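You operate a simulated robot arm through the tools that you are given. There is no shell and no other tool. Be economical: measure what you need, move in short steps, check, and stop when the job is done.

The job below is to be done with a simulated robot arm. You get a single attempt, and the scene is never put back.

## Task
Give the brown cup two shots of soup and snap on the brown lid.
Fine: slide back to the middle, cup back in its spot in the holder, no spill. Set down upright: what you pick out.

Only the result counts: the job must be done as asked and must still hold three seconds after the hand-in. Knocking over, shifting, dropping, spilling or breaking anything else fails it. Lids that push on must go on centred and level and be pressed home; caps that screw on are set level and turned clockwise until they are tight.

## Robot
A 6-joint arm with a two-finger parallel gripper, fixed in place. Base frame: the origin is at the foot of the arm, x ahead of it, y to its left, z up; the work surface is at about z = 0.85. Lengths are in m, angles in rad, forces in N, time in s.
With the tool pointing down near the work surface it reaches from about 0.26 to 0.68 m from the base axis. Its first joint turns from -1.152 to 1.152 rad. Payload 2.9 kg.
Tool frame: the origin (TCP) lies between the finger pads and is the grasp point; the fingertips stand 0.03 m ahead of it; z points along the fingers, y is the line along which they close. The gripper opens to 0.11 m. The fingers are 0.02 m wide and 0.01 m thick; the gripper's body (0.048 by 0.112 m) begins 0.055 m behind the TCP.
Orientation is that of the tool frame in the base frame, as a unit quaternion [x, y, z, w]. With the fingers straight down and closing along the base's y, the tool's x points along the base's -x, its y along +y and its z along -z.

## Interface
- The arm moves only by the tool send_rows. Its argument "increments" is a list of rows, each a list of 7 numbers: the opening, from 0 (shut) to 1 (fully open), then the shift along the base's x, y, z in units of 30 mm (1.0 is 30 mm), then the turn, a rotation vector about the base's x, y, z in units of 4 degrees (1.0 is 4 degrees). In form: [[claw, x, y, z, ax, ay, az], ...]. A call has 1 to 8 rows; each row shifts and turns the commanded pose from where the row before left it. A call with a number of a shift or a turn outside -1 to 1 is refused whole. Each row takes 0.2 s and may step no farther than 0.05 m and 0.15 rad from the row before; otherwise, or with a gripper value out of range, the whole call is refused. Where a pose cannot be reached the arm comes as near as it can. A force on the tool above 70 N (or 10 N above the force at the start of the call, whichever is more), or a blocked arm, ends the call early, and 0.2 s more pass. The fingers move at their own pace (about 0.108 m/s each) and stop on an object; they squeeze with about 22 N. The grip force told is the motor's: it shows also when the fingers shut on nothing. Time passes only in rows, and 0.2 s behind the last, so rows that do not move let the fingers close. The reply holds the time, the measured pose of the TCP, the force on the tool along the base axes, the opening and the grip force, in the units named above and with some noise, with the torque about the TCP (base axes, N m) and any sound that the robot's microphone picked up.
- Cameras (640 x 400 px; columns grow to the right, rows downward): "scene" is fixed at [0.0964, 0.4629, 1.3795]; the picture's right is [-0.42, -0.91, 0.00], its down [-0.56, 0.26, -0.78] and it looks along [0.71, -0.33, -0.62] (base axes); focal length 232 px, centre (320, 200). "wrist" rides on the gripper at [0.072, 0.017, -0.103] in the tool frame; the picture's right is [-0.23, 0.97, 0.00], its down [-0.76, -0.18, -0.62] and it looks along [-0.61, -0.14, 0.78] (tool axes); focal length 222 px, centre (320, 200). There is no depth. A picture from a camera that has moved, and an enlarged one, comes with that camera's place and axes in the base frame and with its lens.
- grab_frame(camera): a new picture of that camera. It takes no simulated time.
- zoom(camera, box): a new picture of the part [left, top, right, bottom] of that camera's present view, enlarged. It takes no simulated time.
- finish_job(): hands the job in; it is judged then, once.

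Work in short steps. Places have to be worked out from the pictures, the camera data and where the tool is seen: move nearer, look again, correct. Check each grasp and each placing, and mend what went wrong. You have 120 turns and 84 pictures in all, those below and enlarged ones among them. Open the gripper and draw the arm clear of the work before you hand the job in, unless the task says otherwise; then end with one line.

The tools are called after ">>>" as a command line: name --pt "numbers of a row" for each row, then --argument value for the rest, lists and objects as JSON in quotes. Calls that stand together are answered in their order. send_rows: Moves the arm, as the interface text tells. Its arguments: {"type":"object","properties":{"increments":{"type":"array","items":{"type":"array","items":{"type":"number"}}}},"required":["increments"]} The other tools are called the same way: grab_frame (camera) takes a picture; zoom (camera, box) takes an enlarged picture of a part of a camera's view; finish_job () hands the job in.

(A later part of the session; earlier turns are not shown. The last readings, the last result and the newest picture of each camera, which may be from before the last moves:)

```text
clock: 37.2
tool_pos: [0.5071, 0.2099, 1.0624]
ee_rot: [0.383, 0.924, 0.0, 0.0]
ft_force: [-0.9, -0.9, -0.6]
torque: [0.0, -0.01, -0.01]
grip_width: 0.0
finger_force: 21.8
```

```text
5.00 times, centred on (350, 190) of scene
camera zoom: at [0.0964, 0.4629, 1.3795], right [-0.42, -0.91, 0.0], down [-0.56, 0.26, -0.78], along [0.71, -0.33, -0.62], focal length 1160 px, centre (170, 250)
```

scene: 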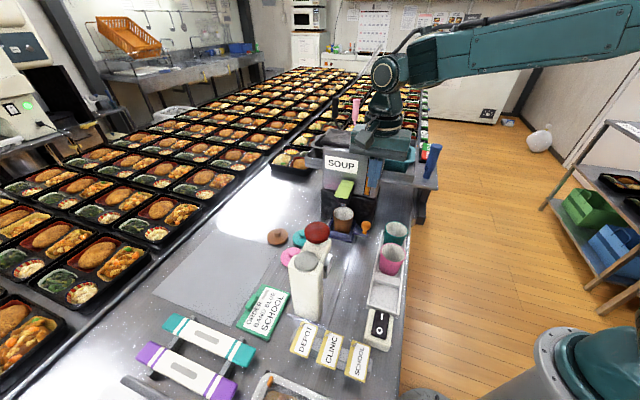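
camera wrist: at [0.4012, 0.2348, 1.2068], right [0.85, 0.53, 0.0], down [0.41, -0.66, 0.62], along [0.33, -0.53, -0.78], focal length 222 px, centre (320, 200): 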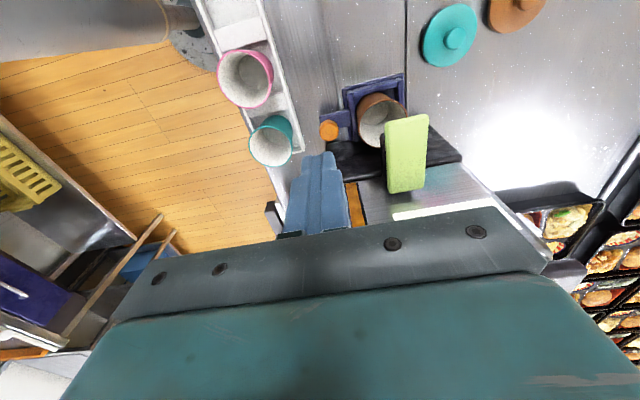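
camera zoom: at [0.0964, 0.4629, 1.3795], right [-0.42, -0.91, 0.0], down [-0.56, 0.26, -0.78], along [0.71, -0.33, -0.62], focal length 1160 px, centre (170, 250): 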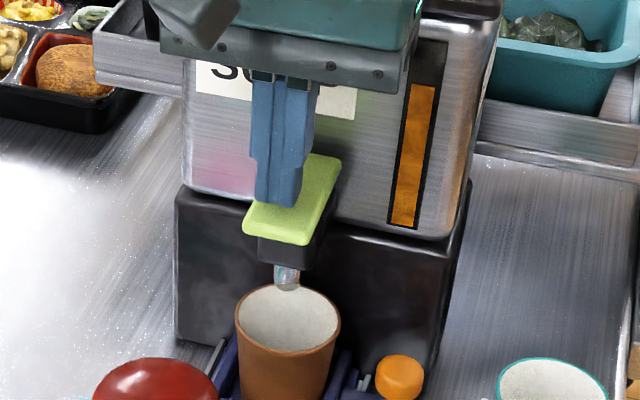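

Right over the lever. I'll press down gently in small steps.

>>> send_rows --pt "0 0 0 -0.2 0 0 0" --pt "0 0 0 -0.2 0 0 0" --pt "0 0 0 -0.15 0 0 0" --pt "0 0 0 0 0 0 0"

>>> zoom --camera "scene" --box '[310, 150, 390, 230]'

```text
clock: 38.2
tool_pos: [0.5088, 0.2088, 1.0462]
ee_rot: [0.382, 0.924, 0.001, 0.001]
ft_force: [-7.0, 1.0, 15.1]
torque: [-0.1, 0.13, 0.02]
grip_width: 0.0002
finger_force: 22.0
```

```text
5.00 times, centred on (350, 190) of scene
camera zoom: at [0.096, 0.4629, 1.3795], right [-0.42, -0.91, 0.0], down [-0.56, 0.26, -0.78], along [0.71, -0.33, -0.62], focal length 1160 px, centre (170, 250)
```

zoom: 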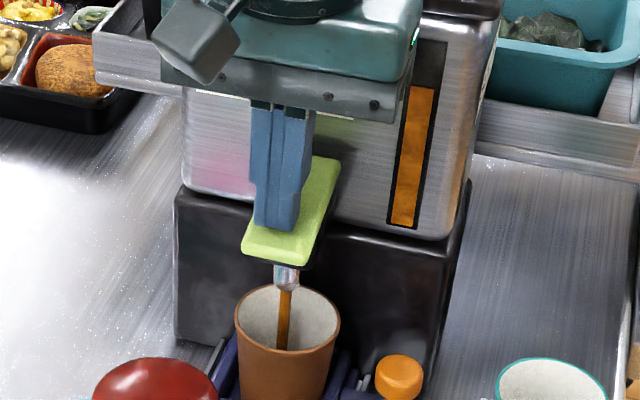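

Soup is flowing. I release now and see whether the shot is metered.

>>> send_rows --pt "0 0 0 0.4 0 0 0" --pt "0 0 0 0.3 0 0 0"

>>> zoom --camera "scene" --box '[310, 150, 390, 230]'

```text
clock: 38.8
tool_pos: [0.5094, 0.2104, 1.0657]
ee_rot: [0.383, 0.924, 0.0, -0.001]
ft_force: [-0.3, 0.5, -0.2]
torque: [0.0, 0.0, 0.0]
grip_width: 0.0001
finger_force: 22.4
```

```text
5.00 times, centred on (350, 190) of scene
camera zoom: at [0.0964, 0.4629, 1.3795], right [-0.42, -0.91, 0.0], down [-0.56, 0.26, -0.78], along [0.71, -0.33, -0.62], focal length 1160 px, centre (170, 250)
```

zoom: 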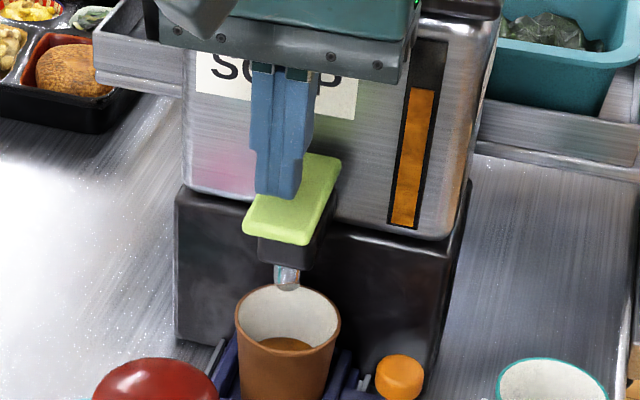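

The stream stopped on release and the gauge dropped one step. Now the second press, with the same profile.

>>> send_rows --pt "0 0 0 -0.3 0 0 0" --pt "0 0 0 -0.2 0 0 0" --pt "0 0 0 -0.15 0 0 0" --pt "0 0 0 0 0 0 0"

>>> zoom --camera "scene" --box '[310, 150, 390, 230]'

>>> send_rows --pt "0 0 0 0.4 0 0 0" --pt "0 0 0 0.4 0 0 0"

>>> zoom --camera "scene" --box '[310, 150, 390, 230]'

```text
clock: 39.8
tool_pos: [0.5097, 0.2094, 1.0457]
ee_rot: [0.382, 0.924, 0.0, 0.0]
ft_force: [0.3, 0.8, 2.4]
torque: [0.0, 0.0, 0.04]
grip_width: 0.0001
finger_force: 22.2
```

```text
5.00 times, centred on (350, 190) of scene
camera zoom: at [0.0964, 0.463, 1.3795], right [-0.42, -0.91, 0.0], down [-0.56, 0.26, -0.78], along [0.71, -0.33, -0.62], focal length 1160 px, centre (170, 250)
```

zoom: 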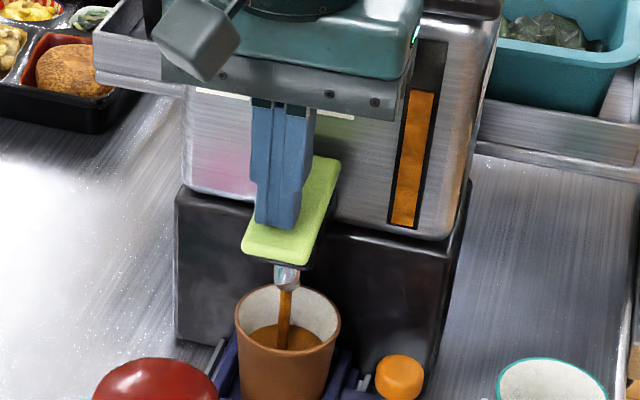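

```text
clock: 40.4
tool_pos: [0.5081, 0.2084, 1.0715]
ee_rot: [0.382, 0.924, 0.0, 0.0]
ft_force: [-0.5, 0.2, -0.8]
torque: [-0.01, 0.03, -0.01]
grip_width: 0.0
finger_force: 21.7
```

```text
5.00 times, centred on (350, 190) of scene
camera zoom: at [0.0964, 0.4629, 1.3795], right [-0.42, -0.91, 0.0], down [-0.56, 0.26, -0.78], along [0.71, -0.33, -0.62], focal length 1160 px, centre (170, 250)
```

zoom: 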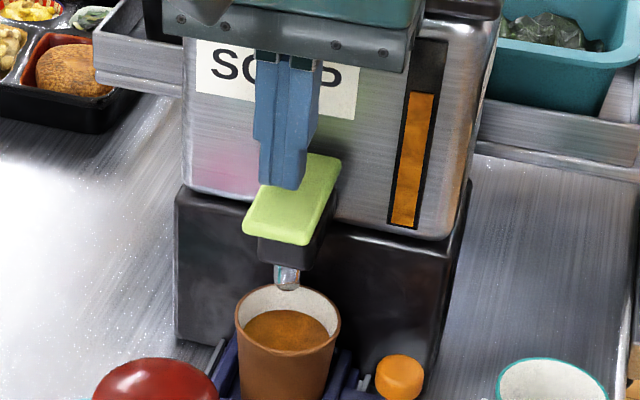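

Two equal doses are in and the gauge shows two equal steps. Now I go to the knob (about (0.4715, 0.142)), tilting the tool 12° away from the lever so the body keeps clear.

>>> send_rows --pt "0 0 0 0.9 0 0 0" --pt "0.35 -0.25 -0.45 0 0 0 0" --pt "0.35 -0.25 -0.45 0 0.7 -0.7 0" --pt "0.35 -0.25 -0.45 0 0.7 -0.7 0" --pt "0.35 -0.25 -0.45 0 0.7 -0.7 0" --pt "0.35 -0.22 -0.41 0 0 0 0" --pt "0.35 0 0 -0.9 0 0 0" --pt "0.35 0 0 0 0 0 0"

>>> grab_frame --camera "wrist"

```text
clock: 42.2
tool_pos: [0.4725, 0.1427, 1.0713]
ee_rot: [0.381, 0.919, 0.096, 0.039]
ft_force: [0.1, 1.1, 0.3]
torque: [-0.02, -0.01, 0.0]
grip_width: 0.0387
finger_force: 0.1
```

```text
39 pictures are left
camera wrist: at [0.4176, 0.1911, 1.1756], right [0.83, 0.51, 0.2], down [0.32, -0.75, 0.57], along [0.45, -0.41, -0.79], focal length 222 px, centre (320, 200)
```

wrist: 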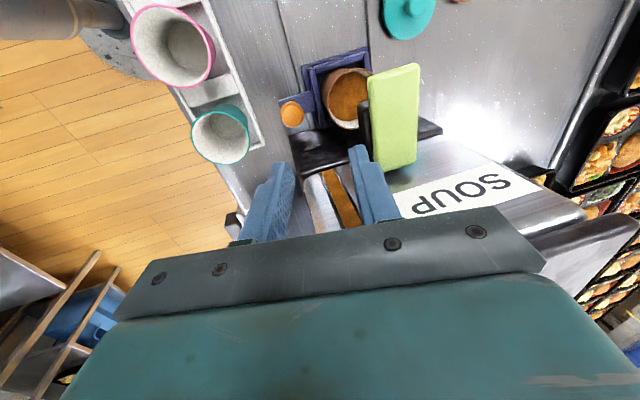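

The knob is at (0.4736, 0.143), right under the TCP. Descending and gripping it.

>>> send_rows --pt "0.35 -0.04 -0.08 -0.9 0 0 0" --pt "0.35 0 0 -0.9 0 0 0" --pt "0.35 0 0 -0.9 0 0 0" --pt "0.35 0 0 -0.9 0 0 0" --pt "0.35 0 0 -0.9 0 0 0" --pt "0.35 0 0 -0.45 0 0 0" --pt "0.35 0 0 0 0 0 0"

>>> zoom --camera "wrist" --box '[220, 60, 420, 260]'

>>> zoom --camera "scene" --box '[310, 150, 410, 250]'

```text
clock: 42.6
tool_pos: [0.4764, 0.1437, 1.0687]
ee_rot: [0.378, 0.918, 0.107, 0.055]
ft_force: [-3.8, -1.7, 9.8]
torque: [-0.33, -0.33, -0.14]
grip_width: 0.0384
finger_force: 0.1
stopped in row 1: the force on the tool passed its limit at 98 N (the readings are from after the stop); the commanded pose is now the measured one
```

```text
2.00 times, centred on (320, 160) of wrist
camera zoom: at [0.4179, 0.1907, 1.1719], right [0.83, 0.51, 0.24], down [0.3, -0.76, 0.58], along [0.48, -0.41, -0.78], focal length 444 px, centre (320, 280)
```

zoom: 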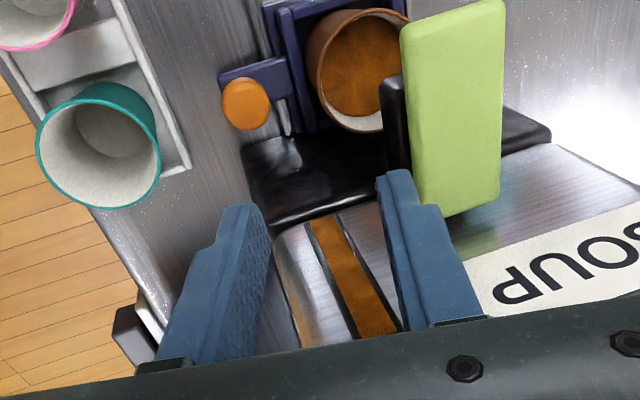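

```text
4.00 times, centred on (360, 200) of scene
camera zoom: at [0.0962, 0.4629, 1.3795], right [-0.42, -0.91, 0.0], down [-0.56, 0.26, -0.78], along [0.71, -0.33, -0.62], focal length 928 px, centre (160, 200)
```

zoom: 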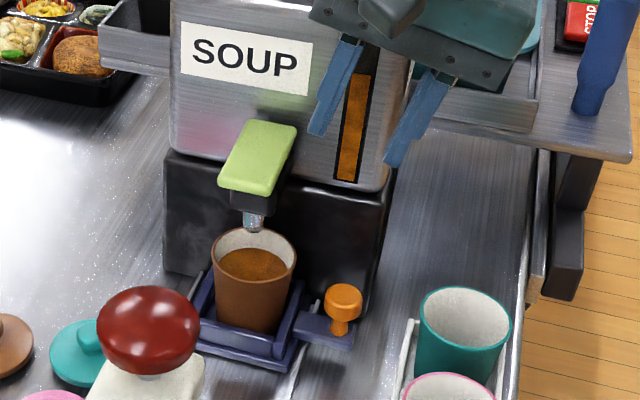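

The wrist ring caught the dispenser's lid edge, though nothing appears to have moved. I'll lift, back away, and lean the tool back 28° so the hand stays in front of the dispenser.

>>> send_rows --pt "0.35 -0.2 0.2 0.8 0 0 0" --pt "0.35 -0.3 0.25 0.3 -0.7 -0.7 0" --pt "0.35 -0.3 0.25 0 -0.7 -0.7 0" --pt "0.35 -0.3 0.25 0 -0.7 -0.7 0" --pt "0.35 -0.36 0.25 0 -0.7 -0.7 0" --pt "0.35 0 0 0 -0.7 -0.7 0" --pt "0.35 0 0 0 -0.7 -0.7 0" --pt "0.35 0 0 0 -0.7 -0.7 0"

>>> grab_frame --camera "wrist"

>>> zoom --camera "scene" --box '[280, 130, 420, 270]'

```text
clock: 44.4
tool_pos: [0.431, 0.1789, 1.1]
ee_rot: [0.341, 0.9, 0.011, 0.273]
ft_force: [0.7, 0.0, -0.2]
torque: [-0.01, -0.01, -0.02]
grip_width: 0.0384
finger_force: 0.0
```

```text
36 pictures are left
camera wrist: at [0.3459, 0.2548, 1.1571], right [0.73, 0.61, 0.31], down [0.05, -0.5, 0.86], along [0.68, -0.61, -0.4], focal length 222 px, centre (320, 200)
```

wrist: 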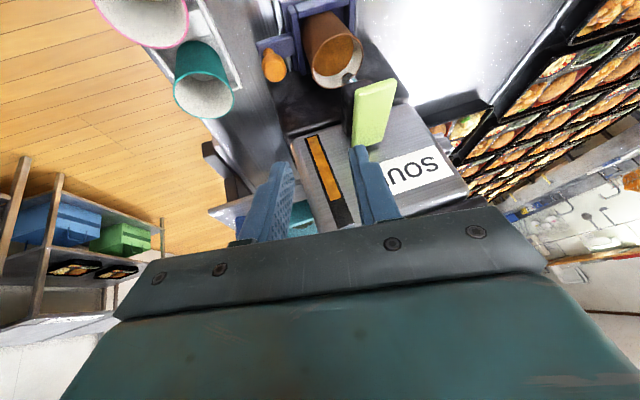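

```text
2.86 times, centred on (350, 200) of scene
camera zoom: at [0.0964, 0.4629, 1.3795], right [-0.42, -0.91, 0.0], down [-0.56, 0.26, -0.78], along [0.71, -0.33, -0.62], focal length 663 px, centre (234, 200)
```

zoom: 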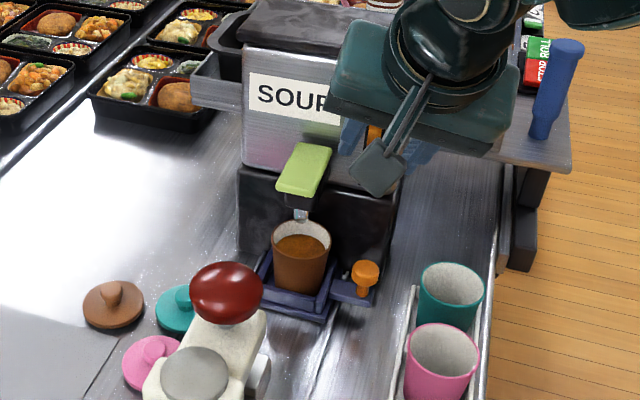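

The tilt is as planned. Descending first, then closing in along the tool axis onto the knob.

>>> send_rows --pt "0.4 0 0 -0.9 0 0 0" --pt "0.4 0 0 -0.9 0 0 0" --pt "0.4 0 0 -0.9 0 0 0" --pt "0.4 0.267 -0.267 -0.78 0 0 0" --pt "0.4 0.267 -0.267 -0.78 0 0 0" --pt "0.4 0 0 0 0 0 0"

>>> zoom --camera "wrist" --box '[200, 40, 440, 260]'

>>> zoom --camera "scene" --box '[300, 150, 420, 270]'

```text
clock: 45.8
tool_pos: [0.4494, 0.1626, 0.9736]
ee_rot: [0.341, 0.9, 0.011, 0.272]
ft_force: [-0.8, -0.2, 0.4]
torque: [0.02, 0.0, -0.01]
grip_width: 0.044
finger_force: 0.1
```

```text
1.82 times, centred on (320, 150) of wrist
camera zoom: at [0.3622, 0.2384, 1.03], right [0.73, 0.61, 0.31], down [0.05, -0.51, 0.86], along [0.68, -0.61, -0.4], focal length 404 px, centre (320, 291)
```

zoom: 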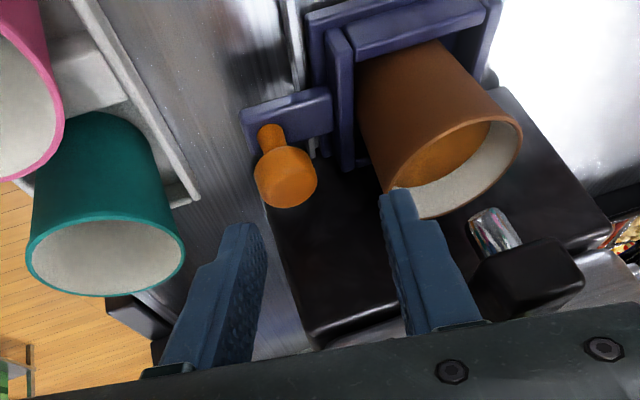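

```text
3.33 times, centred on (360, 210) of scene
camera zoom: at [0.0964, 0.4629, 1.3795], right [-0.42, -0.91, 0.0], down [-0.56, 0.26, -0.78], along [0.71, -0.33, -0.62], focal length 773 px, centre (187, 167)
```

zoom: 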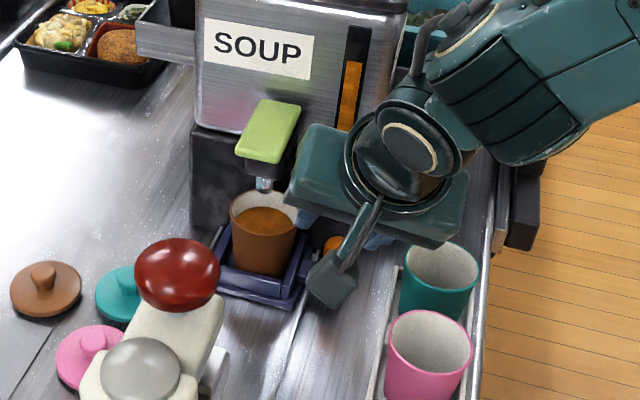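

Clearances to the cup rim look sound (about 8 mm). I finish the approach and then close on the knob.

>>> send_rows --pt "0.37 0.243 -0.243 -0.81 0 0 0" --pt "0.37 0.243 -0.243 -0.78 0 0 0" --pt "0.37 0 0 0 0 0 0"

>>> zoom --camera "wrist" --box '[200, 40, 440, 260]'

```text
clock: 46.6
tool_pos: [0.4629, 0.1481, 0.9262]
ee_rot: [0.341, 0.899, 0.012, 0.273]
ft_force: [-0.3, 0.0, 0.5]
torque: [-0.02, 0.0, 0.03]
grip_width: 0.0407
finger_force: 0.0
```

```text
1.82 times, centred on (320, 150) of wrist
camera zoom: at [0.3766, 0.2241, 0.9822], right [0.73, 0.61, 0.31], down [0.05, -0.51, 0.86], along [0.68, -0.61, -0.4], focal length 404 px, centre (320, 291)
```

zoom: 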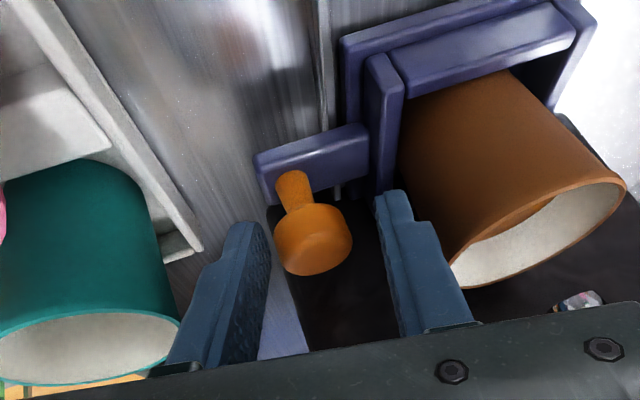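

The knob lies between the fingers. Closing.

>>> send_rows --pt "0.15 0 0 0 0 0 0" --pt "0.15 0 0 0 0 0 0" --pt "0.15 0 0 0 0 0 0"

```text
clock: 47.4
tool_pos: [0.4614, 0.1456, 0.924]
ee_rot: [0.342, 0.9, 0.008, 0.271]
ft_force: [-16.7, -18.0, 1.9]
torque: [-0.81, 0.21, -0.32]
grip_width: 0.0261
finger_force: 45.3
```

I have hold of the knob (26 mm), slightly off centre. I'll ease 3 mm toward −n and draw the slide back gently.

>>> send_rows --pt "0.15 -0.07 -0.07 0 0 0 0" --pt "0.15 -0.05 0.05 0 0 0 0" --pt "0.15 -0.1 0.1 0 0 0 0" --pt "0.15 -0.15 0.15 0 0 0 0" --pt "0.15 -0.15 0.15 0 0 0 0" --pt "0.15 -0.15 0.15 0 0 0 0" --pt "0.15 -0.1 0.1 0 0 0 0" --pt "0.15 -0.05 0.05 0 0 0 0"

>>> zoom --camera "scene" --box '[300, 170, 420, 290]'

```text
clock: 49.2
tool_pos: [0.4381, 0.168, 0.9254]
ee_rot: [0.34, 0.9, 0.011, 0.272]
ft_force: [-6.3, -8.0, -12.0]
torque: [-0.48, 0.15, -0.19]
grip_width: 0.0263
finger_force: 45.2
```

```text
3.33 times, centred on (360, 230) of scene
camera zoom: at [0.0964, 0.4628, 1.3795], right [-0.42, -0.91, 0.0], down [-0.56, 0.26, -0.78], along [0.71, -0.33, -0.62], focal length 773 px, centre (187, 100)
```

zoom: 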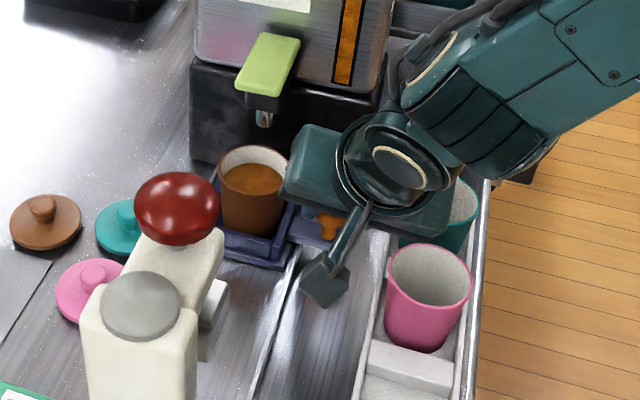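

The slide follows with the soup calm. I continue toward the middle (about 71 mm left).

>>> send_rows --pt "0.15 -0.08 0.08 0 0 0 0" --pt "0.15 -0.14 0.14 0 0 0 0" --pt "0.15 -0.18 0.18 0 0 0 0" --pt "0.15 -0.2 0.2 0 0 0 0" --pt "0.15 -0.2 0.2 0 0 0 0" --pt "0.15 -0.18 0.18 0 0 0 0" --pt "0.15 -0.14 0.14 0 0 0 0" --pt "0.15 -0.08 0.08 0 0 0 0"

>>> send_rows --pt "0.15 -0.08 0.08 0 0 0 0" --pt "0.15 -0.14 0.14 0 0 0 0" --pt "0.15 -0.14 0.14 0 0 0 0" --pt "0.15 -0.08 0.08 0 0 0 0" --pt "0.15 0 0 0 0 0 0"

>>> zoom --camera "scene" --box '[230, 210, 420, 330]'

```text
clock: 51.0
tool_pos: [0.4024, 0.2046, 0.9248]
ee_rot: [0.341, 0.9, 0.01, 0.272]
ft_force: [-9.9, -11.6, -1.4]
torque: [-0.5, 0.23, -0.17]
grip_width: 0.0265
finger_force: 45.4
```

```text
clock: 52.2
tool_pos: [0.3889, 0.2176, 0.9236]
ee_rot: [0.34, 0.901, 0.012, 0.271]
ft_force: [-6.4, -3.9, -18.0]
torque: [-0.49, 0.17, -0.07]
grip_width: 0.0263
finger_force: 44.9
```

```text
3.33 times, centred on (325, 270) of scene
camera zoom: at [0.0965, 0.463, 1.3795], right [-0.42, -0.91, 0.0], down [-0.56, 0.26, -0.78], along [0.71, -0.33, -0.62], focal length 773 px, centre (303, -33)
```

zoom: 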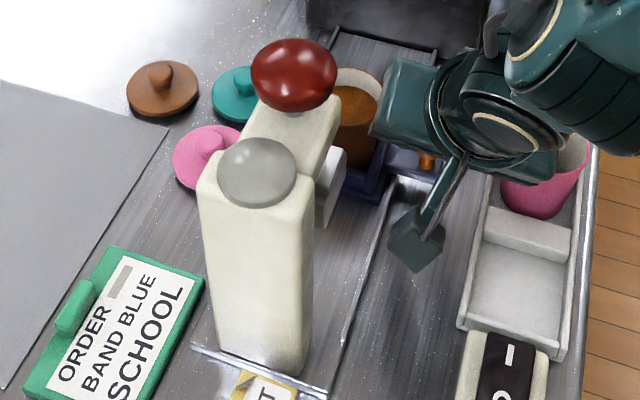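

Within about 3 mm of the middle. I nudge that, release and back out along the tool axis.

>>> send_rows --pt "0.15 -0.06 0.06 0 0 0 0" --pt "0.37 0 0 0 0 0 0" --pt "0.37 0 0 0 0 0 0" --pt "0.37 -0.25 0.2 0.8 0 0 0" --pt "0.37 -0.25 0.2 0.8 0 0 0" --pt "0.37 -0.2 -0.2 0.9 0 0 0" --pt "0.37 0 0 0.9 0 0 0" --pt "0.37 0 0 0 0 0 0"

>>> zoom --camera "scene" --box '[230, 210, 420, 330]'

```text
clock: 54.0
tool_pos: [0.3673, 0.2266, 1.0266]
ee_rot: [0.34, 0.9, 0.012, 0.272]
ft_force: [-0.5, 0.7, -0.1]
torque: [0.0, -0.03, 0.0]
grip_width: 0.0407
finger_force: 0.1
```

```text
3.33 times, centred on (325, 270) of scene
camera zoom: at [0.0964, 0.4629, 1.3795], right [-0.42, -0.91, 0.0], down [-0.56, 0.26, -0.78], along [0.71, -0.33, -0.62], focal length 773 px, centre (303, -33)
```

zoom: 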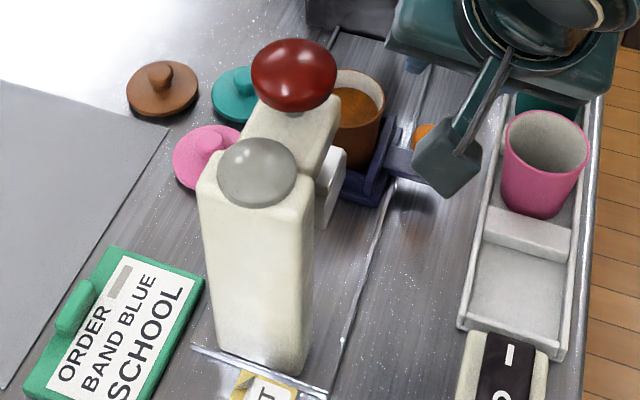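

The slide matches its starting place. Now straighten the tool and raise it before fetching the brown lid.

>>> send_rows --pt "0.5 0 0 0.8 0.7 0.7 0" --pt "0.5 0 0 0.8 0.7 0.7 0" --pt "0.5 0 0 0.8 0.7 0.7 0" --pt "0.5 0.3 0 0.8 0.7 0.7 0" --pt "0.5 0.3 0 0 0.7 0.7 0" --pt "0.5 0.3 0 0 0.7 0.7 0" --pt "0.5 0.3 0 0 0.7 0.7 0" --pt "0.5 0.3 0 0 -0.7 0.7 0"

>>> send_rows --pt "0.5 0.3 0 0 -0.7 0.7 0" --pt "0.5 0.3 0 0 -0.7 0.7 0" --pt "0.5 0.3 0.3 0 0 0 1" --pt "0.5 0.3 0.3 0 0 0 1" --pt "0.5 0.3 0.3 0 0 0 1" --pt "0.5 0.3 0.3 0 0 0 1" --pt "0.5 0.3 0.3 0 0 0 1" --pt "0.5 0.3 0.3 0 0 0 1"

>>> send_rows --pt "0.5 0.3 0.3 0 0 0 1" --pt "0.5 0.3 0.3 0 0 0 1" --pt "0.5 0.3 0.3 0 0 0 1" --pt "0.5 0.1 0.3 0 0 0 1" --pt "0.5 0 0 0 0 0 1" --pt "0.5 0 0 0 0 0 0"

>>> grab_frame --camera "wrist"

```text
clock: 55.8
tool_pos: [0.4109, 0.2256, 1.1225]
ee_rot: [0.38, 0.921, 0.074, 0.04]
ft_force: [-0.6, 0.0, 0.4]
torque: [0.0, 0.0, 0.0]
grip_width: 0.055
finger_force: 0.0
```

```text
clock: 57.6
tool_pos: [0.4851, 0.2807, 1.1231]
ee_rot: [0.179, 0.984, 0.014, 0.012]
ft_force: [-0.1, -0.4, 0.0]
torque: [0.0, -0.02, 0.01]
grip_width: 0.055
finger_force: 0.1
```

```text
clock: 59.0
tool_pos: [0.5126, 0.3106, 1.1215]
ee_rot: [0.006, 1.0, 0.015, 0.01]
ft_force: [-0.1, 0.0, -0.4]
torque: [0.01, -0.03, -0.03]
grip_width: 0.0551
finger_force: 0.0
out of reach, approached as far as the arm can: row 4
```

```text
28 pictures are left
camera wrist: at [0.4373, 0.3259, 1.2241], right [0.24, 0.97, 0.03], down [0.75, -0.2, 0.63], along [0.62, -0.13, -0.77], focal length 222 px, centre (320, 200)
```

wrist: 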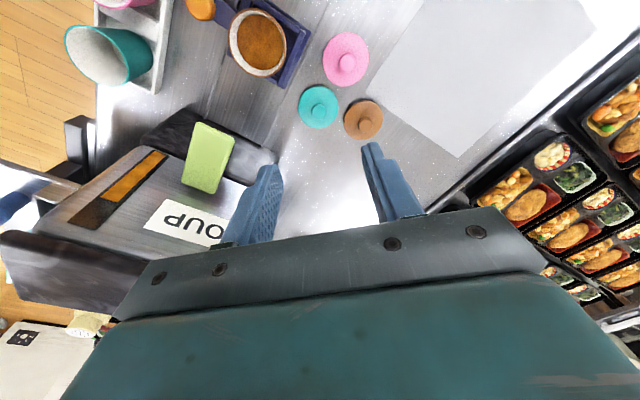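

The brown lid's knob is near (0.584, 0.378), r≈0.70, at the edge of reach. I'll lean the tool about 8° outward (and keep that attitude for placing), then descend to a hover.

>>> send_rows --pt "0.5 0.2 0.2 -0.9 0.33 -0.7 0" --pt "0.5 0.3 0.3 -0.9 0.33 -0.7 0" --pt "0.5 0.4 0.4 -0.9 0 0 0" --pt "0.5 0.5 0.45 -0.9 0 0 0" --pt "0.5 0.5 0.45 -0.9 0 0 0" --pt "0.5 0.5 0.45 -0.9 0 0 0" --pt "0.5 0 0 0 0 0 0"

>>> grab_frame --camera "wrist"

```text
clock: 60.6
tool_pos: [0.585, 0.379, 0.9606]
ee_rot: [0.005, 0.998, 0.039, 0.058]
ft_force: [-0.1, 0.1, -0.1]
torque: [-0.02, 0.03, 0.01]
grip_width: 0.0553
finger_force: 0.1
```

```text
27 pictures are left
camera wrist: at [0.4995, 0.3904, 1.0559], right [0.23, 0.97, 0.1], down [0.68, -0.24, 0.69], along [0.69, -0.09, -0.72], focal length 222 px, centre (320, 200)
```

wrist: 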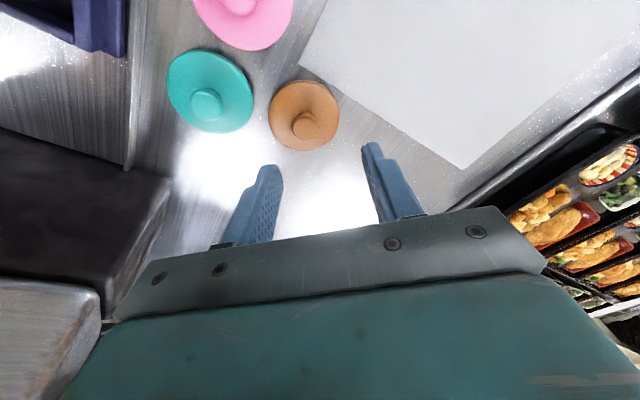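

The lid centre is measured at (0.583, 0.3755). Lowering the fingers around its knob.

>>> send_rows --pt "0.5 -0.17 -0.18 -0.7 0 0 0" --pt "0.5 0 0 -0.7 0 0 0" --pt "0.5 0 0 -0.6 0 0 0" --pt "0.5 0 0 0 0 0 0"

>>> zoom --camera "wrist" --box '[220, 100, 420, 260]'

>>> zoom --camera "scene" --box '[240, 190, 320, 270]'

```text
clock: 61.6
tool_pos: [0.5934, 0.3817, 0.91]
ee_rot: [0.006, 0.998, 0.038, 0.056]
ft_force: [0.9, 0.1, 0.8]
torque: [-0.02, -0.02, 0.04]
grip_width: 0.0547
finger_force: 0.1
out of reach, approached as far as the arm can: row 1, 2
```

```text
2.50 times, centred on (320, 180) of wrist
camera zoom: at [0.5103, 0.3928, 1.0054], right [0.23, 0.97, 0.1], down [0.69, -0.24, 0.69], along [0.69, -0.09, -0.72], focal length 555 px, centre (320, 250)
```

zoom: 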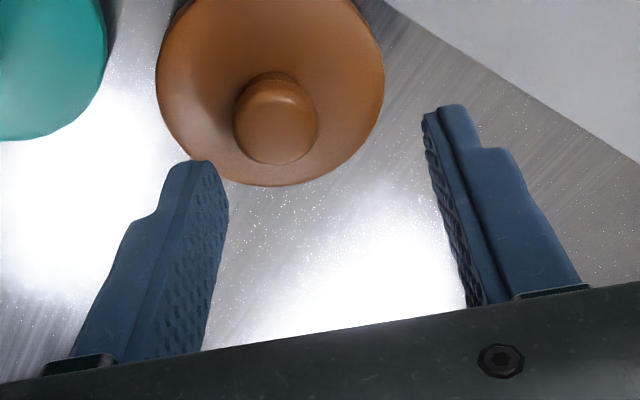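

```text
5.00 times, centred on (280, 230) of scene
camera zoom: at [0.0964, 0.4629, 1.3795], right [-0.42, -0.91, 0.0], down [-0.56, 0.26, -0.78], along [0.71, -0.33, -0.62], focal length 1160 px, centre (520, 50)
```

zoom: 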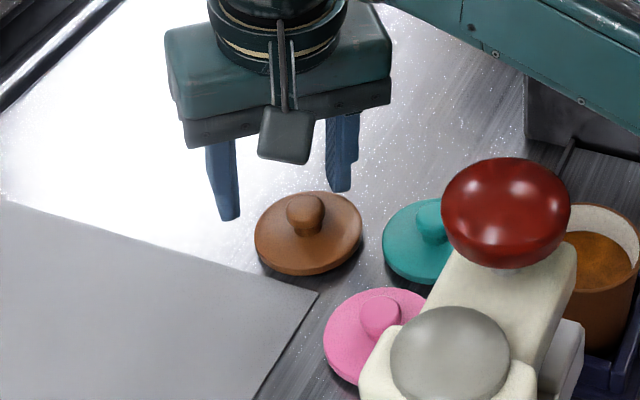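

The tool settled 13 mm beyond the knob. I'll correct in x and y first, still above.

>>> send_rows --pt "0.5 -0.25 -0.15 0 0 0 0" --pt "0.5 -0.2 -0.12 0 0 0 0" --pt "0.5 0 0 0 0 0 0"

```text
clock: 62.4
tool_pos: [0.595, 0.3831, 0.9106]
ee_rot: [0.006, 0.998, 0.038, 0.058]
ft_force: [-0.6, 0.1, 0.2]
torque: [0.02, 0.0, 0.01]
grip_width: 0.0552
finger_force: 0.1
out of reach, approached as far as the arm can: row 1, 2
```

The solver seems stuck at the edge. I'll go back up, check that it responds, and retry with a little less tilt.

>>> send_rows --pt "0.5 0 0 0.5 0 0 0" --pt "0.5 0 0 0.5 0 0 0" --pt "0.5 -0.25 -0.15 0.3 0 0 0" --pt "0.5 0 0 0 0 0 0"

```text
clock: 63.4
tool_pos: [0.5862, 0.3764, 0.9503]
ee_rot: [0.006, 0.998, 0.038, 0.058]
ft_force: [1.4, -0.4, 0.4]
torque: [0.0, -0.02, -0.02]
grip_width: 0.0551
finger_force: 0.1
```

>>> send_rows --pt "0.5 -0.15 -0.06 0 -0.33 0.7 0" --pt "0.5 0 0 -0.4 0 0 0" --pt "0.5 0 0 -0.4 0 0 0" --pt "0.5 0 0 0 0 0 0"

```text
clock: 64.4
tool_pos: [0.581, 0.3754, 0.9269]
ee_rot: [0.006, 0.999, 0.028, 0.034]
ft_force: [-0.3, 0.2, -0.5]
torque: [-0.01, 0.02, -0.01]
grip_width: 0.0552
finger_force: 0.0
```

It responds well. Continuing down to the knob.

>>> send_rows --pt "0.5 0 0 -0.35 0 0 0" --pt "0.5 0 0 -0.35 0 0 0" --pt "0.5 0 0 -0.25 0 0 0" --pt "0.5 0 0 0 0 0 0"

>>> zoom --camera "wrist" --box '[220, 100, 420, 260]'

```text
clock: 65.4
tool_pos: [0.5816, 0.3768, 0.897]
ee_rot: [0.006, 0.999, 0.027, 0.033]
ft_force: [-0.3, -0.6, -0.4]
torque: [0.01, 0.03, 0.01]
grip_width: 0.0548
finger_force: 0.0
```

```text
2.50 times, centred on (320, 180) of wrist
camera zoom: at [0.5022, 0.3884, 0.9969], right [0.24, 0.97, 0.07], down [0.72, -0.22, 0.66], along [0.66, -0.11, -0.75], focal length 555 px, centre (320, 250)
```

zoom: 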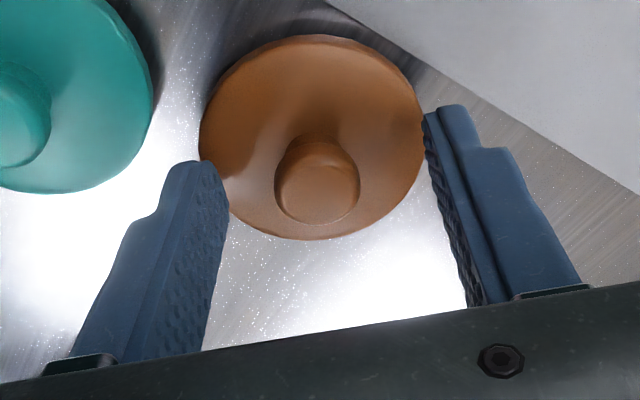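

Aligned to within about 2 mm. Lowering 3 mm more and closing.

>>> send_rows --pt "0.5 0.03 -0.03 -0.1 0 0 0" --pt "0.25 0 0 0 0 0 0" --pt "0.1 0 0 0 0 0 0" --pt "0.1 0 0 0 0 0 0"

>>> zoom --camera "wrist" --box '[220, 100, 420, 260]'

```text
clock: 66.4
tool_pos: [0.5829, 0.3735, 0.8938]
ee_rot: [0.006, 0.999, 0.027, 0.033]
ft_force: [-0.3, -0.8, 2.0]
torque: [-0.12, -0.04, 0.0]
grip_width: 0.0175
finger_force: 22.0
```

```text
2.50 times, centred on (320, 180) of wrist
camera zoom: at [0.5033, 0.3874, 0.9941], right [0.24, 0.97, 0.07], down [0.72, -0.22, 0.66], along [0.66, -0.11, -0.75], focal length 555 px, centre (320, 250)
```

zoom: 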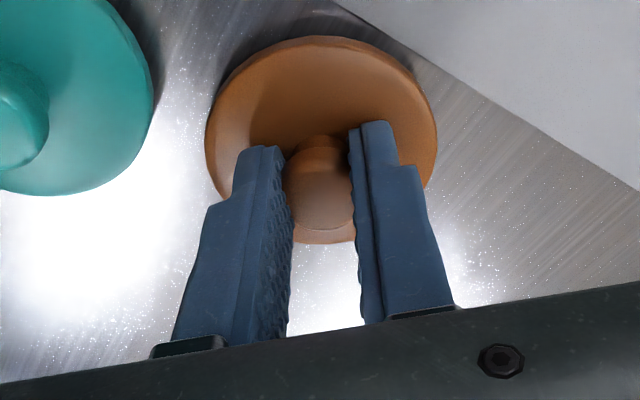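

The knob is gripped at 17.5 mm. Lifting to check the lid hangs level.

>>> send_rows --pt "0.1 0 0 0.3 0 0 0" --pt "0.1 0 0 0.6 0 0 0" --pt "0.1 -0.2 -0.1 0.9 0 0 0" --pt "0.1 -0.5 -0.35 0.9 0 0 0" --pt "0.1 -0.6 -0.4 0.7 0 0 0" --pt "0.1 -0.5 -0.4 0 0 0 0" --pt "0.1 -0.4 -0.4 0 0 0 0" --pt "0.1 0 0 0 0 0 0"

>>> grab_frame --camera "wrist"

>>> zoom --camera "scene" --box '[250, 150, 390, 290]'

```text
clock: 68.2
tool_pos: [0.5175, 0.3244, 0.9944]
ee_rot: [0.006, 0.999, 0.027, 0.033]
ft_force: [1.0, 0.6, -0.1]
torque: [-0.01, 0.01, -0.01]
grip_width: 0.0184
finger_force: 22.1
```

```text
22 pictures are left
camera wrist: at [0.4379, 0.3378, 1.0947], right [0.24, 0.97, 0.07], down [0.72, -0.22, 0.66], along [0.66, -0.11, -0.75], focal length 222 px, centre (320, 200)
```

wrist: 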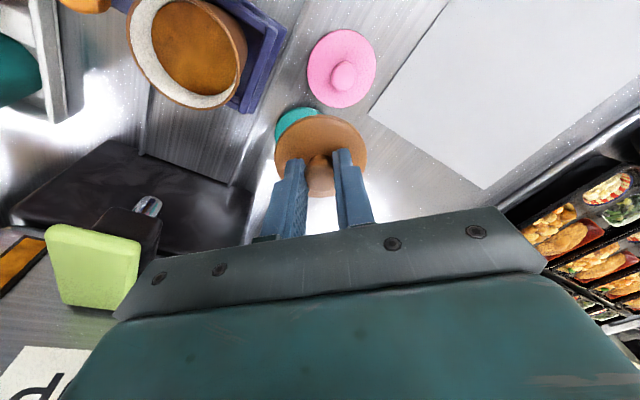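

```text
2.86 times, centred on (320, 220) of scene
camera zoom: at [0.0964, 0.4629, 1.3795], right [-0.42, -0.91, 0.0], down [-0.56, 0.26, -0.78], along [0.71, -0.33, -0.62], focal length 663 px, centre (320, 143)
```

zoom: 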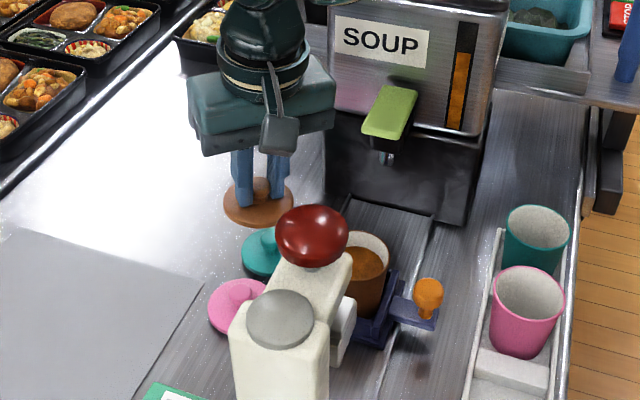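

The lid hangs level. The cup rim is about (0.445, 0.266, 0.934), and I'm moving the lid above it with a 15 mm gap.

>>> send_rows --pt "0.1 -0.41 -0.34 0 0 0 0" --pt "0.1 -0.41 -0.34 0 0 0 0" --pt "0.1 -0.41 -0.34 0 0 0 0" --pt "0.1 -0.41 -0.34 0 0 0 0" --pt "0.1 -0.41 -0.34 0 0 0 0" --pt "0.1 -0.41 -0.34 -0.1 0 0 0" --pt "0.1 0 0 0 0 0 0"

>>> zoom --camera "wrist" --box '[220, 60, 420, 260]'

>>> zoom --camera "scene" --box '[300, 190, 380, 270]'

```text
clock: 69.8
tool_pos: [0.4442, 0.2635, 0.9936]
ee_rot: [0.006, 0.999, 0.027, 0.034]
ft_force: [0.6, -0.6, -0.4]
torque: [-0.01, 0.0, 0.02]
grip_width: 0.0184
finger_force: 21.4
```

```text
2.00 times, centred on (320, 160) of wrist
camera zoom: at [0.3637, 0.277, 1.0931], right [0.24, 0.97, 0.07], down [0.72, -0.22, 0.66], along [0.66, -0.11, -0.75], focal length 444 px, centre (320, 280)
```

zoom: 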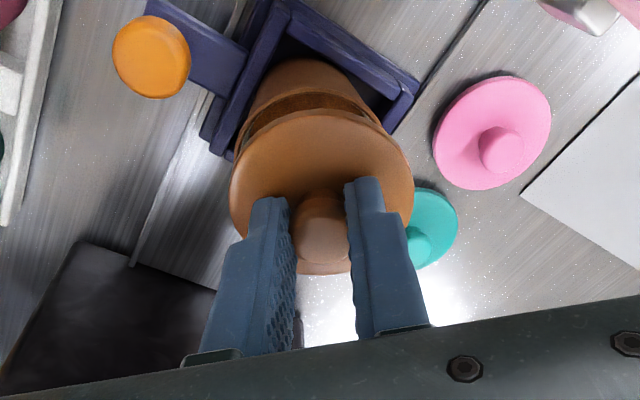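

```text
5.00 times, centred on (340, 230) of scene
camera zoom: at [0.0964, 0.4629, 1.3795], right [-0.42, -0.91, 0.0], down [-0.56, 0.26, -0.78], along [0.71, -0.33, -0.62], focal length 1160 px, centre (220, 50)
```

zoom: 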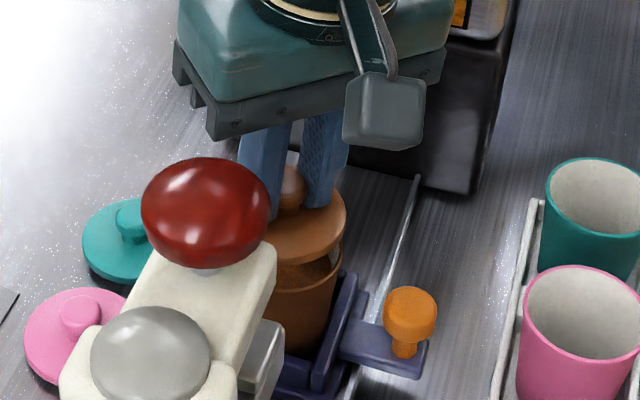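

>>> zoom --camera "wrist" --box '[270, 80, 370, 170]'

```text
4.44 times, centred on (320, 125) of wrist
camera zoom: at [0.3637, 0.277, 1.0931], right [0.24, 0.97, 0.07], down [0.72, -0.22, 0.66], along [0.66, -0.11, -0.75], focal length 987 px, centre (320, 533)
```

zoom: 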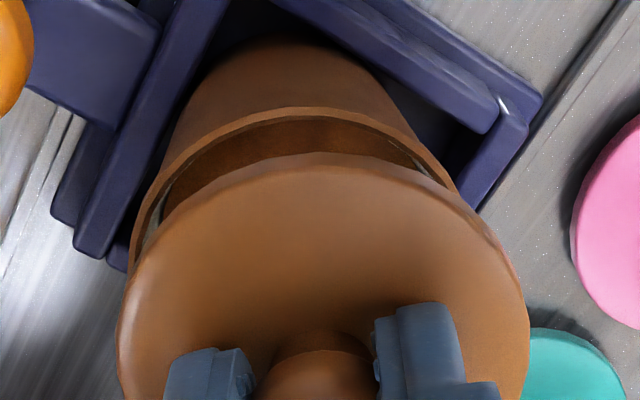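

By my fit the lid sits about 4 mm in +x and 2.5 mm in +y off the rim centre. I'll correct and lower to first contact.

>>> send_rows --pt "0.1 -0.12 -0.08 0 0 0 0" --pt "0.1 0 0 -0.2 0 0 0" --pt "0.1 0 0 -0.15 0 0 0" --pt "0.1 0 0 0 0 0 0"

>>> zoom --camera "wrist" --box '[270, 80, 370, 170]'

```text
clock: 70.8
tool_pos: [0.4404, 0.2613, 0.9831]
ee_rot: [0.006, 0.999, 0.027, 0.034]
ft_force: [-0.3, -0.3, 0.2]
torque: [0.02, -0.02, 0.01]
grip_width: 0.0185
finger_force: 22.2
```

```text
4.44 times, centred on (320, 125) of wrist
camera zoom: at [0.36, 0.2747, 1.0825], right [0.24, 0.97, 0.07], down [0.72, -0.22, 0.66], along [0.66, -0.11, -0.75], focal length 987 px, centre (320, 533)
```

zoom: 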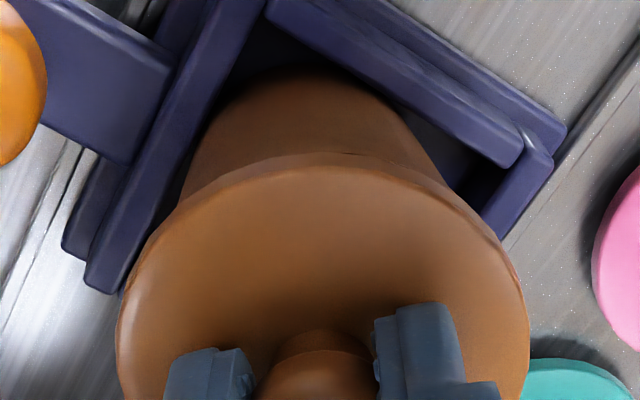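

Lid and rim are concentric to within about a millimetre. I lower onto the rim and feel for contact.

>>> send_rows --pt "0.1 0 0 -0.12 0 0 0" --pt "0.1 0 0 -0.1 0 0 0" --pt "0.1 0 0 -0.1 0 0 0" --pt "0.1 0 0 0 0 0 0"

```text
clock: 71.8
tool_pos: [0.4399, 0.2621, 0.9748]
ee_rot: [0.007, 0.999, 0.027, 0.036]
ft_force: [0.7, -0.2, 8.2]
torque: [-0.22, -0.03, 0.04]
grip_width: 0.0183
finger_force: 22.4
heard: snap
```

A snap was heard at only 8 N. I check level and centring.

>>> zoom --camera "wrist" --box '[270, 80, 370, 170]'

>>> zoom --camera "scene" --box '[300, 190, 380, 270]'

```text
4.44 times, centred on (320, 125) of wrist
camera zoom: at [0.3596, 0.275, 1.0733], right [0.24, 0.97, 0.07], down [0.71, -0.22, 0.66], along [0.66, -0.11, -0.74], focal length 987 px, centre (320, 533)
```

zoom: 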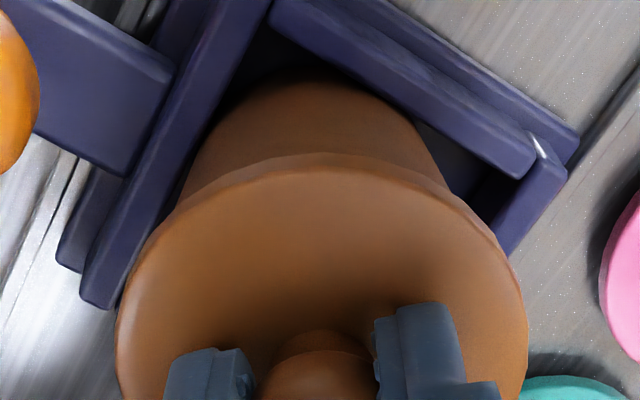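

```text
5.00 times, centred on (340, 230) of scene
camera zoom: at [0.0963, 0.4629, 1.3795], right [-0.42, -0.91, 0.0], down [-0.56, 0.26, -0.78], along [0.71, -0.33, -0.62], focal length 1160 px, centre (220, 50)
```

zoom: 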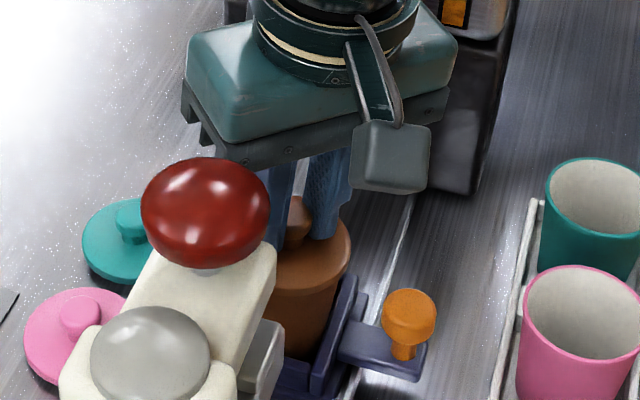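

It looks seated and level. A further light press makes sure it is home.

>>> send_rows --pt "0.1 0 0 -0.08 0 0 0" --pt "0.1 0 0 -0.08 0 0 0" --pt "0.1 0 0 0 0 0 0"

```text
clock: 72.6
tool_pos: [0.4419, 0.2633, 0.9733]
ee_rot: [0.006, 0.999, 0.03, 0.039]
ft_force: [0.9, 1.0, 38.2]
torque: [-0.44, -0.06, 0.06]
grip_width: 0.0187
finger_force: 22.1
```

It's home: 38 N with only about 1.5 mm of give. Next a test lift by the lid knob, a few millimetres, to see whether lid and cup hold together.

>>> send_rows --pt "0.1 0 0 0.16 0 0 0" --pt "0.1 0 0 0.2 0 0 0" --pt "0.1 0 0 0.2 0 0 0" --pt "0.1 0 0 0 0 0 0"

>>> zoom --camera "wrist" --box '[240, 60, 400, 200]'

>>> zoom --camera "scene" --box '[300, 190, 380, 270]'

```text
clock: 73.6
tool_pos: [0.4393, 0.2612, 0.985]
ee_rot: [0.007, 0.999, 0.027, 0.032]
ft_force: [0.1, -0.5, 0.7]
torque: [0.03, -0.02, 0.02]
grip_width: 0.0181
finger_force: 21.9
heard: snap
```

```text
2.86 times, centred on (320, 130) of wrist
camera zoom: at [0.3596, 0.2748, 1.0845], right [0.24, 0.97, 0.07], down [0.72, -0.22, 0.66], along [0.66, -0.11, -0.75], focal length 635 px, centre (320, 400)
```

zoom: 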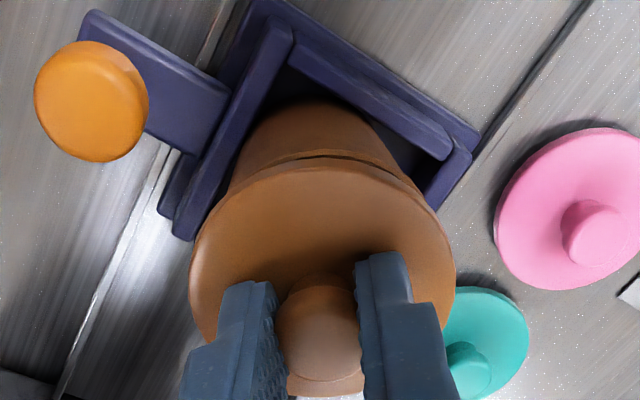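

```text
5.00 times, centred on (340, 230) of scene
camera zoom: at [0.0964, 0.4629, 1.3795], right [-0.42, -0.91, 0.0], down [-0.56, 0.26, -0.78], along [0.71, -0.33, -0.62], focal length 1160 px, centre (220, 50)
```

zoom: 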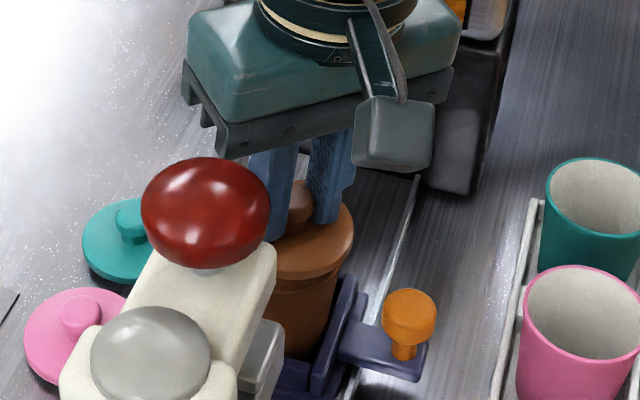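

The lid popped off again on lifting, so the snap doesn't carry the cup's weight. The soup cup is still in the tray and nothing spilled. New order: park the lid at its old spot, carry the open cup level to the holder, and snap the lid on there.

>>> send_rows --pt "0.1 0 0 0.3 0 0 0" --pt "0.1 0.5 0.4 0.3 0 0 0" --pt "0.1 0.7 0.55 0 0 0 0" --pt "0.1 0.7 0.55 0 0 0 0" --pt "0.1 0.7 0.55 0 0 0 0" --pt "0.1 0.8 0.6 -0.5 0 0 0" --pt "0.1 0.8 0.6 -0.6 0 0 0" --pt "0.1 0.5 0.48 -0.5 0 0 0"

```text
clock: 75.4
tool_pos: [0.5814, 0.3727, 0.9541]
ee_rot: [0.007, 0.999, 0.027, 0.033]
ft_force: [-0.3, 0.4, -0.5]
torque: [0.03, 0.0, 0.0]
grip_width: 0.0184
finger_force: 22.2
```

>>> send_rows --pt "0.1 0.04 0.03 -0.6 0 0 0" --pt "0.1 0 0 -0.6 0 0 0" --pt "0.1 0 0 -0.5 0 0 0" --pt "0.1 0 0 -0.25 0 0 0" --pt "0.1 0 0 0 0 0 0"

```text
clock: 76.6
tool_pos: [0.5824, 0.3746, 0.8961]
ee_rot: [0.006, 0.999, 0.027, 0.033]
ft_force: [-0.2, -0.1, 0.7]
torque: [0.01, 0.03, 0.0]
grip_width: 0.0183
finger_force: 21.8
```

>>> send_rows --pt "0.1 0 0 -0.07 0 0 0" --pt "0.3 0 0 0 0 0 0" --pt "0.5 0 0 0 0 0 0" --pt "0.5 0 0 0.4 0 0 0" --pt "0.5 0 0 0.8 0 0 0" --pt "0.5 -0.3 -0.2 0.9 0 0 0" --pt "0.5 -0.6 -0.5 0.8 0 0 0" --pt "0.5 -0.6 -0.5 0.5 0 0 0"

>>> grab_frame --camera "wrist"

```text
clock: 78.4
tool_pos: [0.5352, 0.337, 0.9983]
ee_rot: [0.006, 0.999, 0.026, 0.032]
ft_force: [-0.1, 0.2, 0.4]
torque: [0.03, 0.0, 0.02]
grip_width: 0.0552
finger_force: 0.0
```

```text
12 pictures are left
camera wrist: at [0.4559, 0.3503, 1.0973], right [0.24, 0.97, 0.07], down [0.72, -0.22, 0.66], along [0.66, -0.11, -0.75], focal length 222 px, centre (320, 200)
```

wrist: 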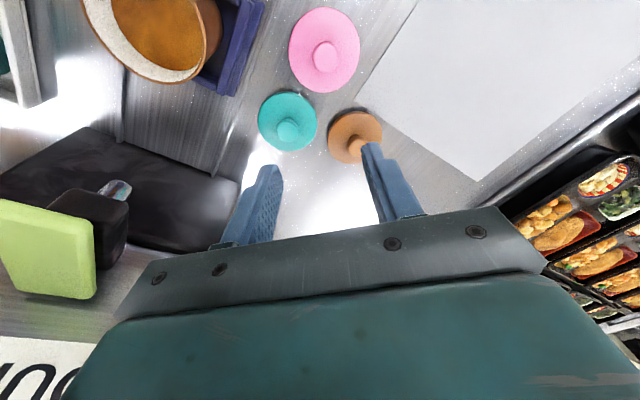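

The lid is parked upright. I level the tool, yaw it +20° (clear of both the press and the pink cup) and hover over the soup cup.

>>> send_rows --pt "0.6 0 0 0.6 -0.37 0.46 0" --pt "0.8 -0.3 -0.2 0.3 -0.37 0.46 0" --pt "0.8 -0.5 -0.4 0 0 0 1" --pt "0.8 -0.6 -0.5 0 0 0 1" --pt "0.8 -0.6 -0.5 0 0 0 1" --pt "0.8 -0.6 -0.5 0 0 0 1" --pt "0.8 -0.44 -0.32 0 0 0 1" --pt "0.8 0 0 0 0 0 0"

>>> grab_frame --camera "wrist"

```text
clock: 80.2
tool_pos: [0.4435, 0.2658, 1.0236]
ee_rot: [-0.168, 0.986, 0.001, 0.002]
ft_force: [0.1, 0.6, 0.1]
torque: [0.01, -0.03, 0.01]
grip_width: 0.0876
finger_force: 0.1
```

```text
11 pictures are left
camera wrist: at [0.37, 0.2568, 1.1266], right [-0.11, 0.99, 0.0], down [0.78, 0.08, 0.63], along [0.62, 0.07, -0.78], focal length 222 px, centre (320, 200)
```

wrist: 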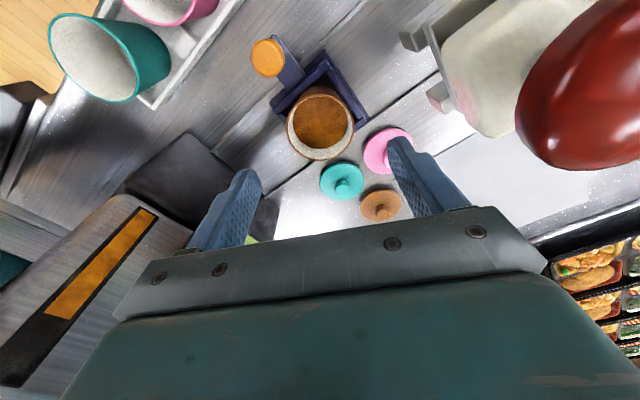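

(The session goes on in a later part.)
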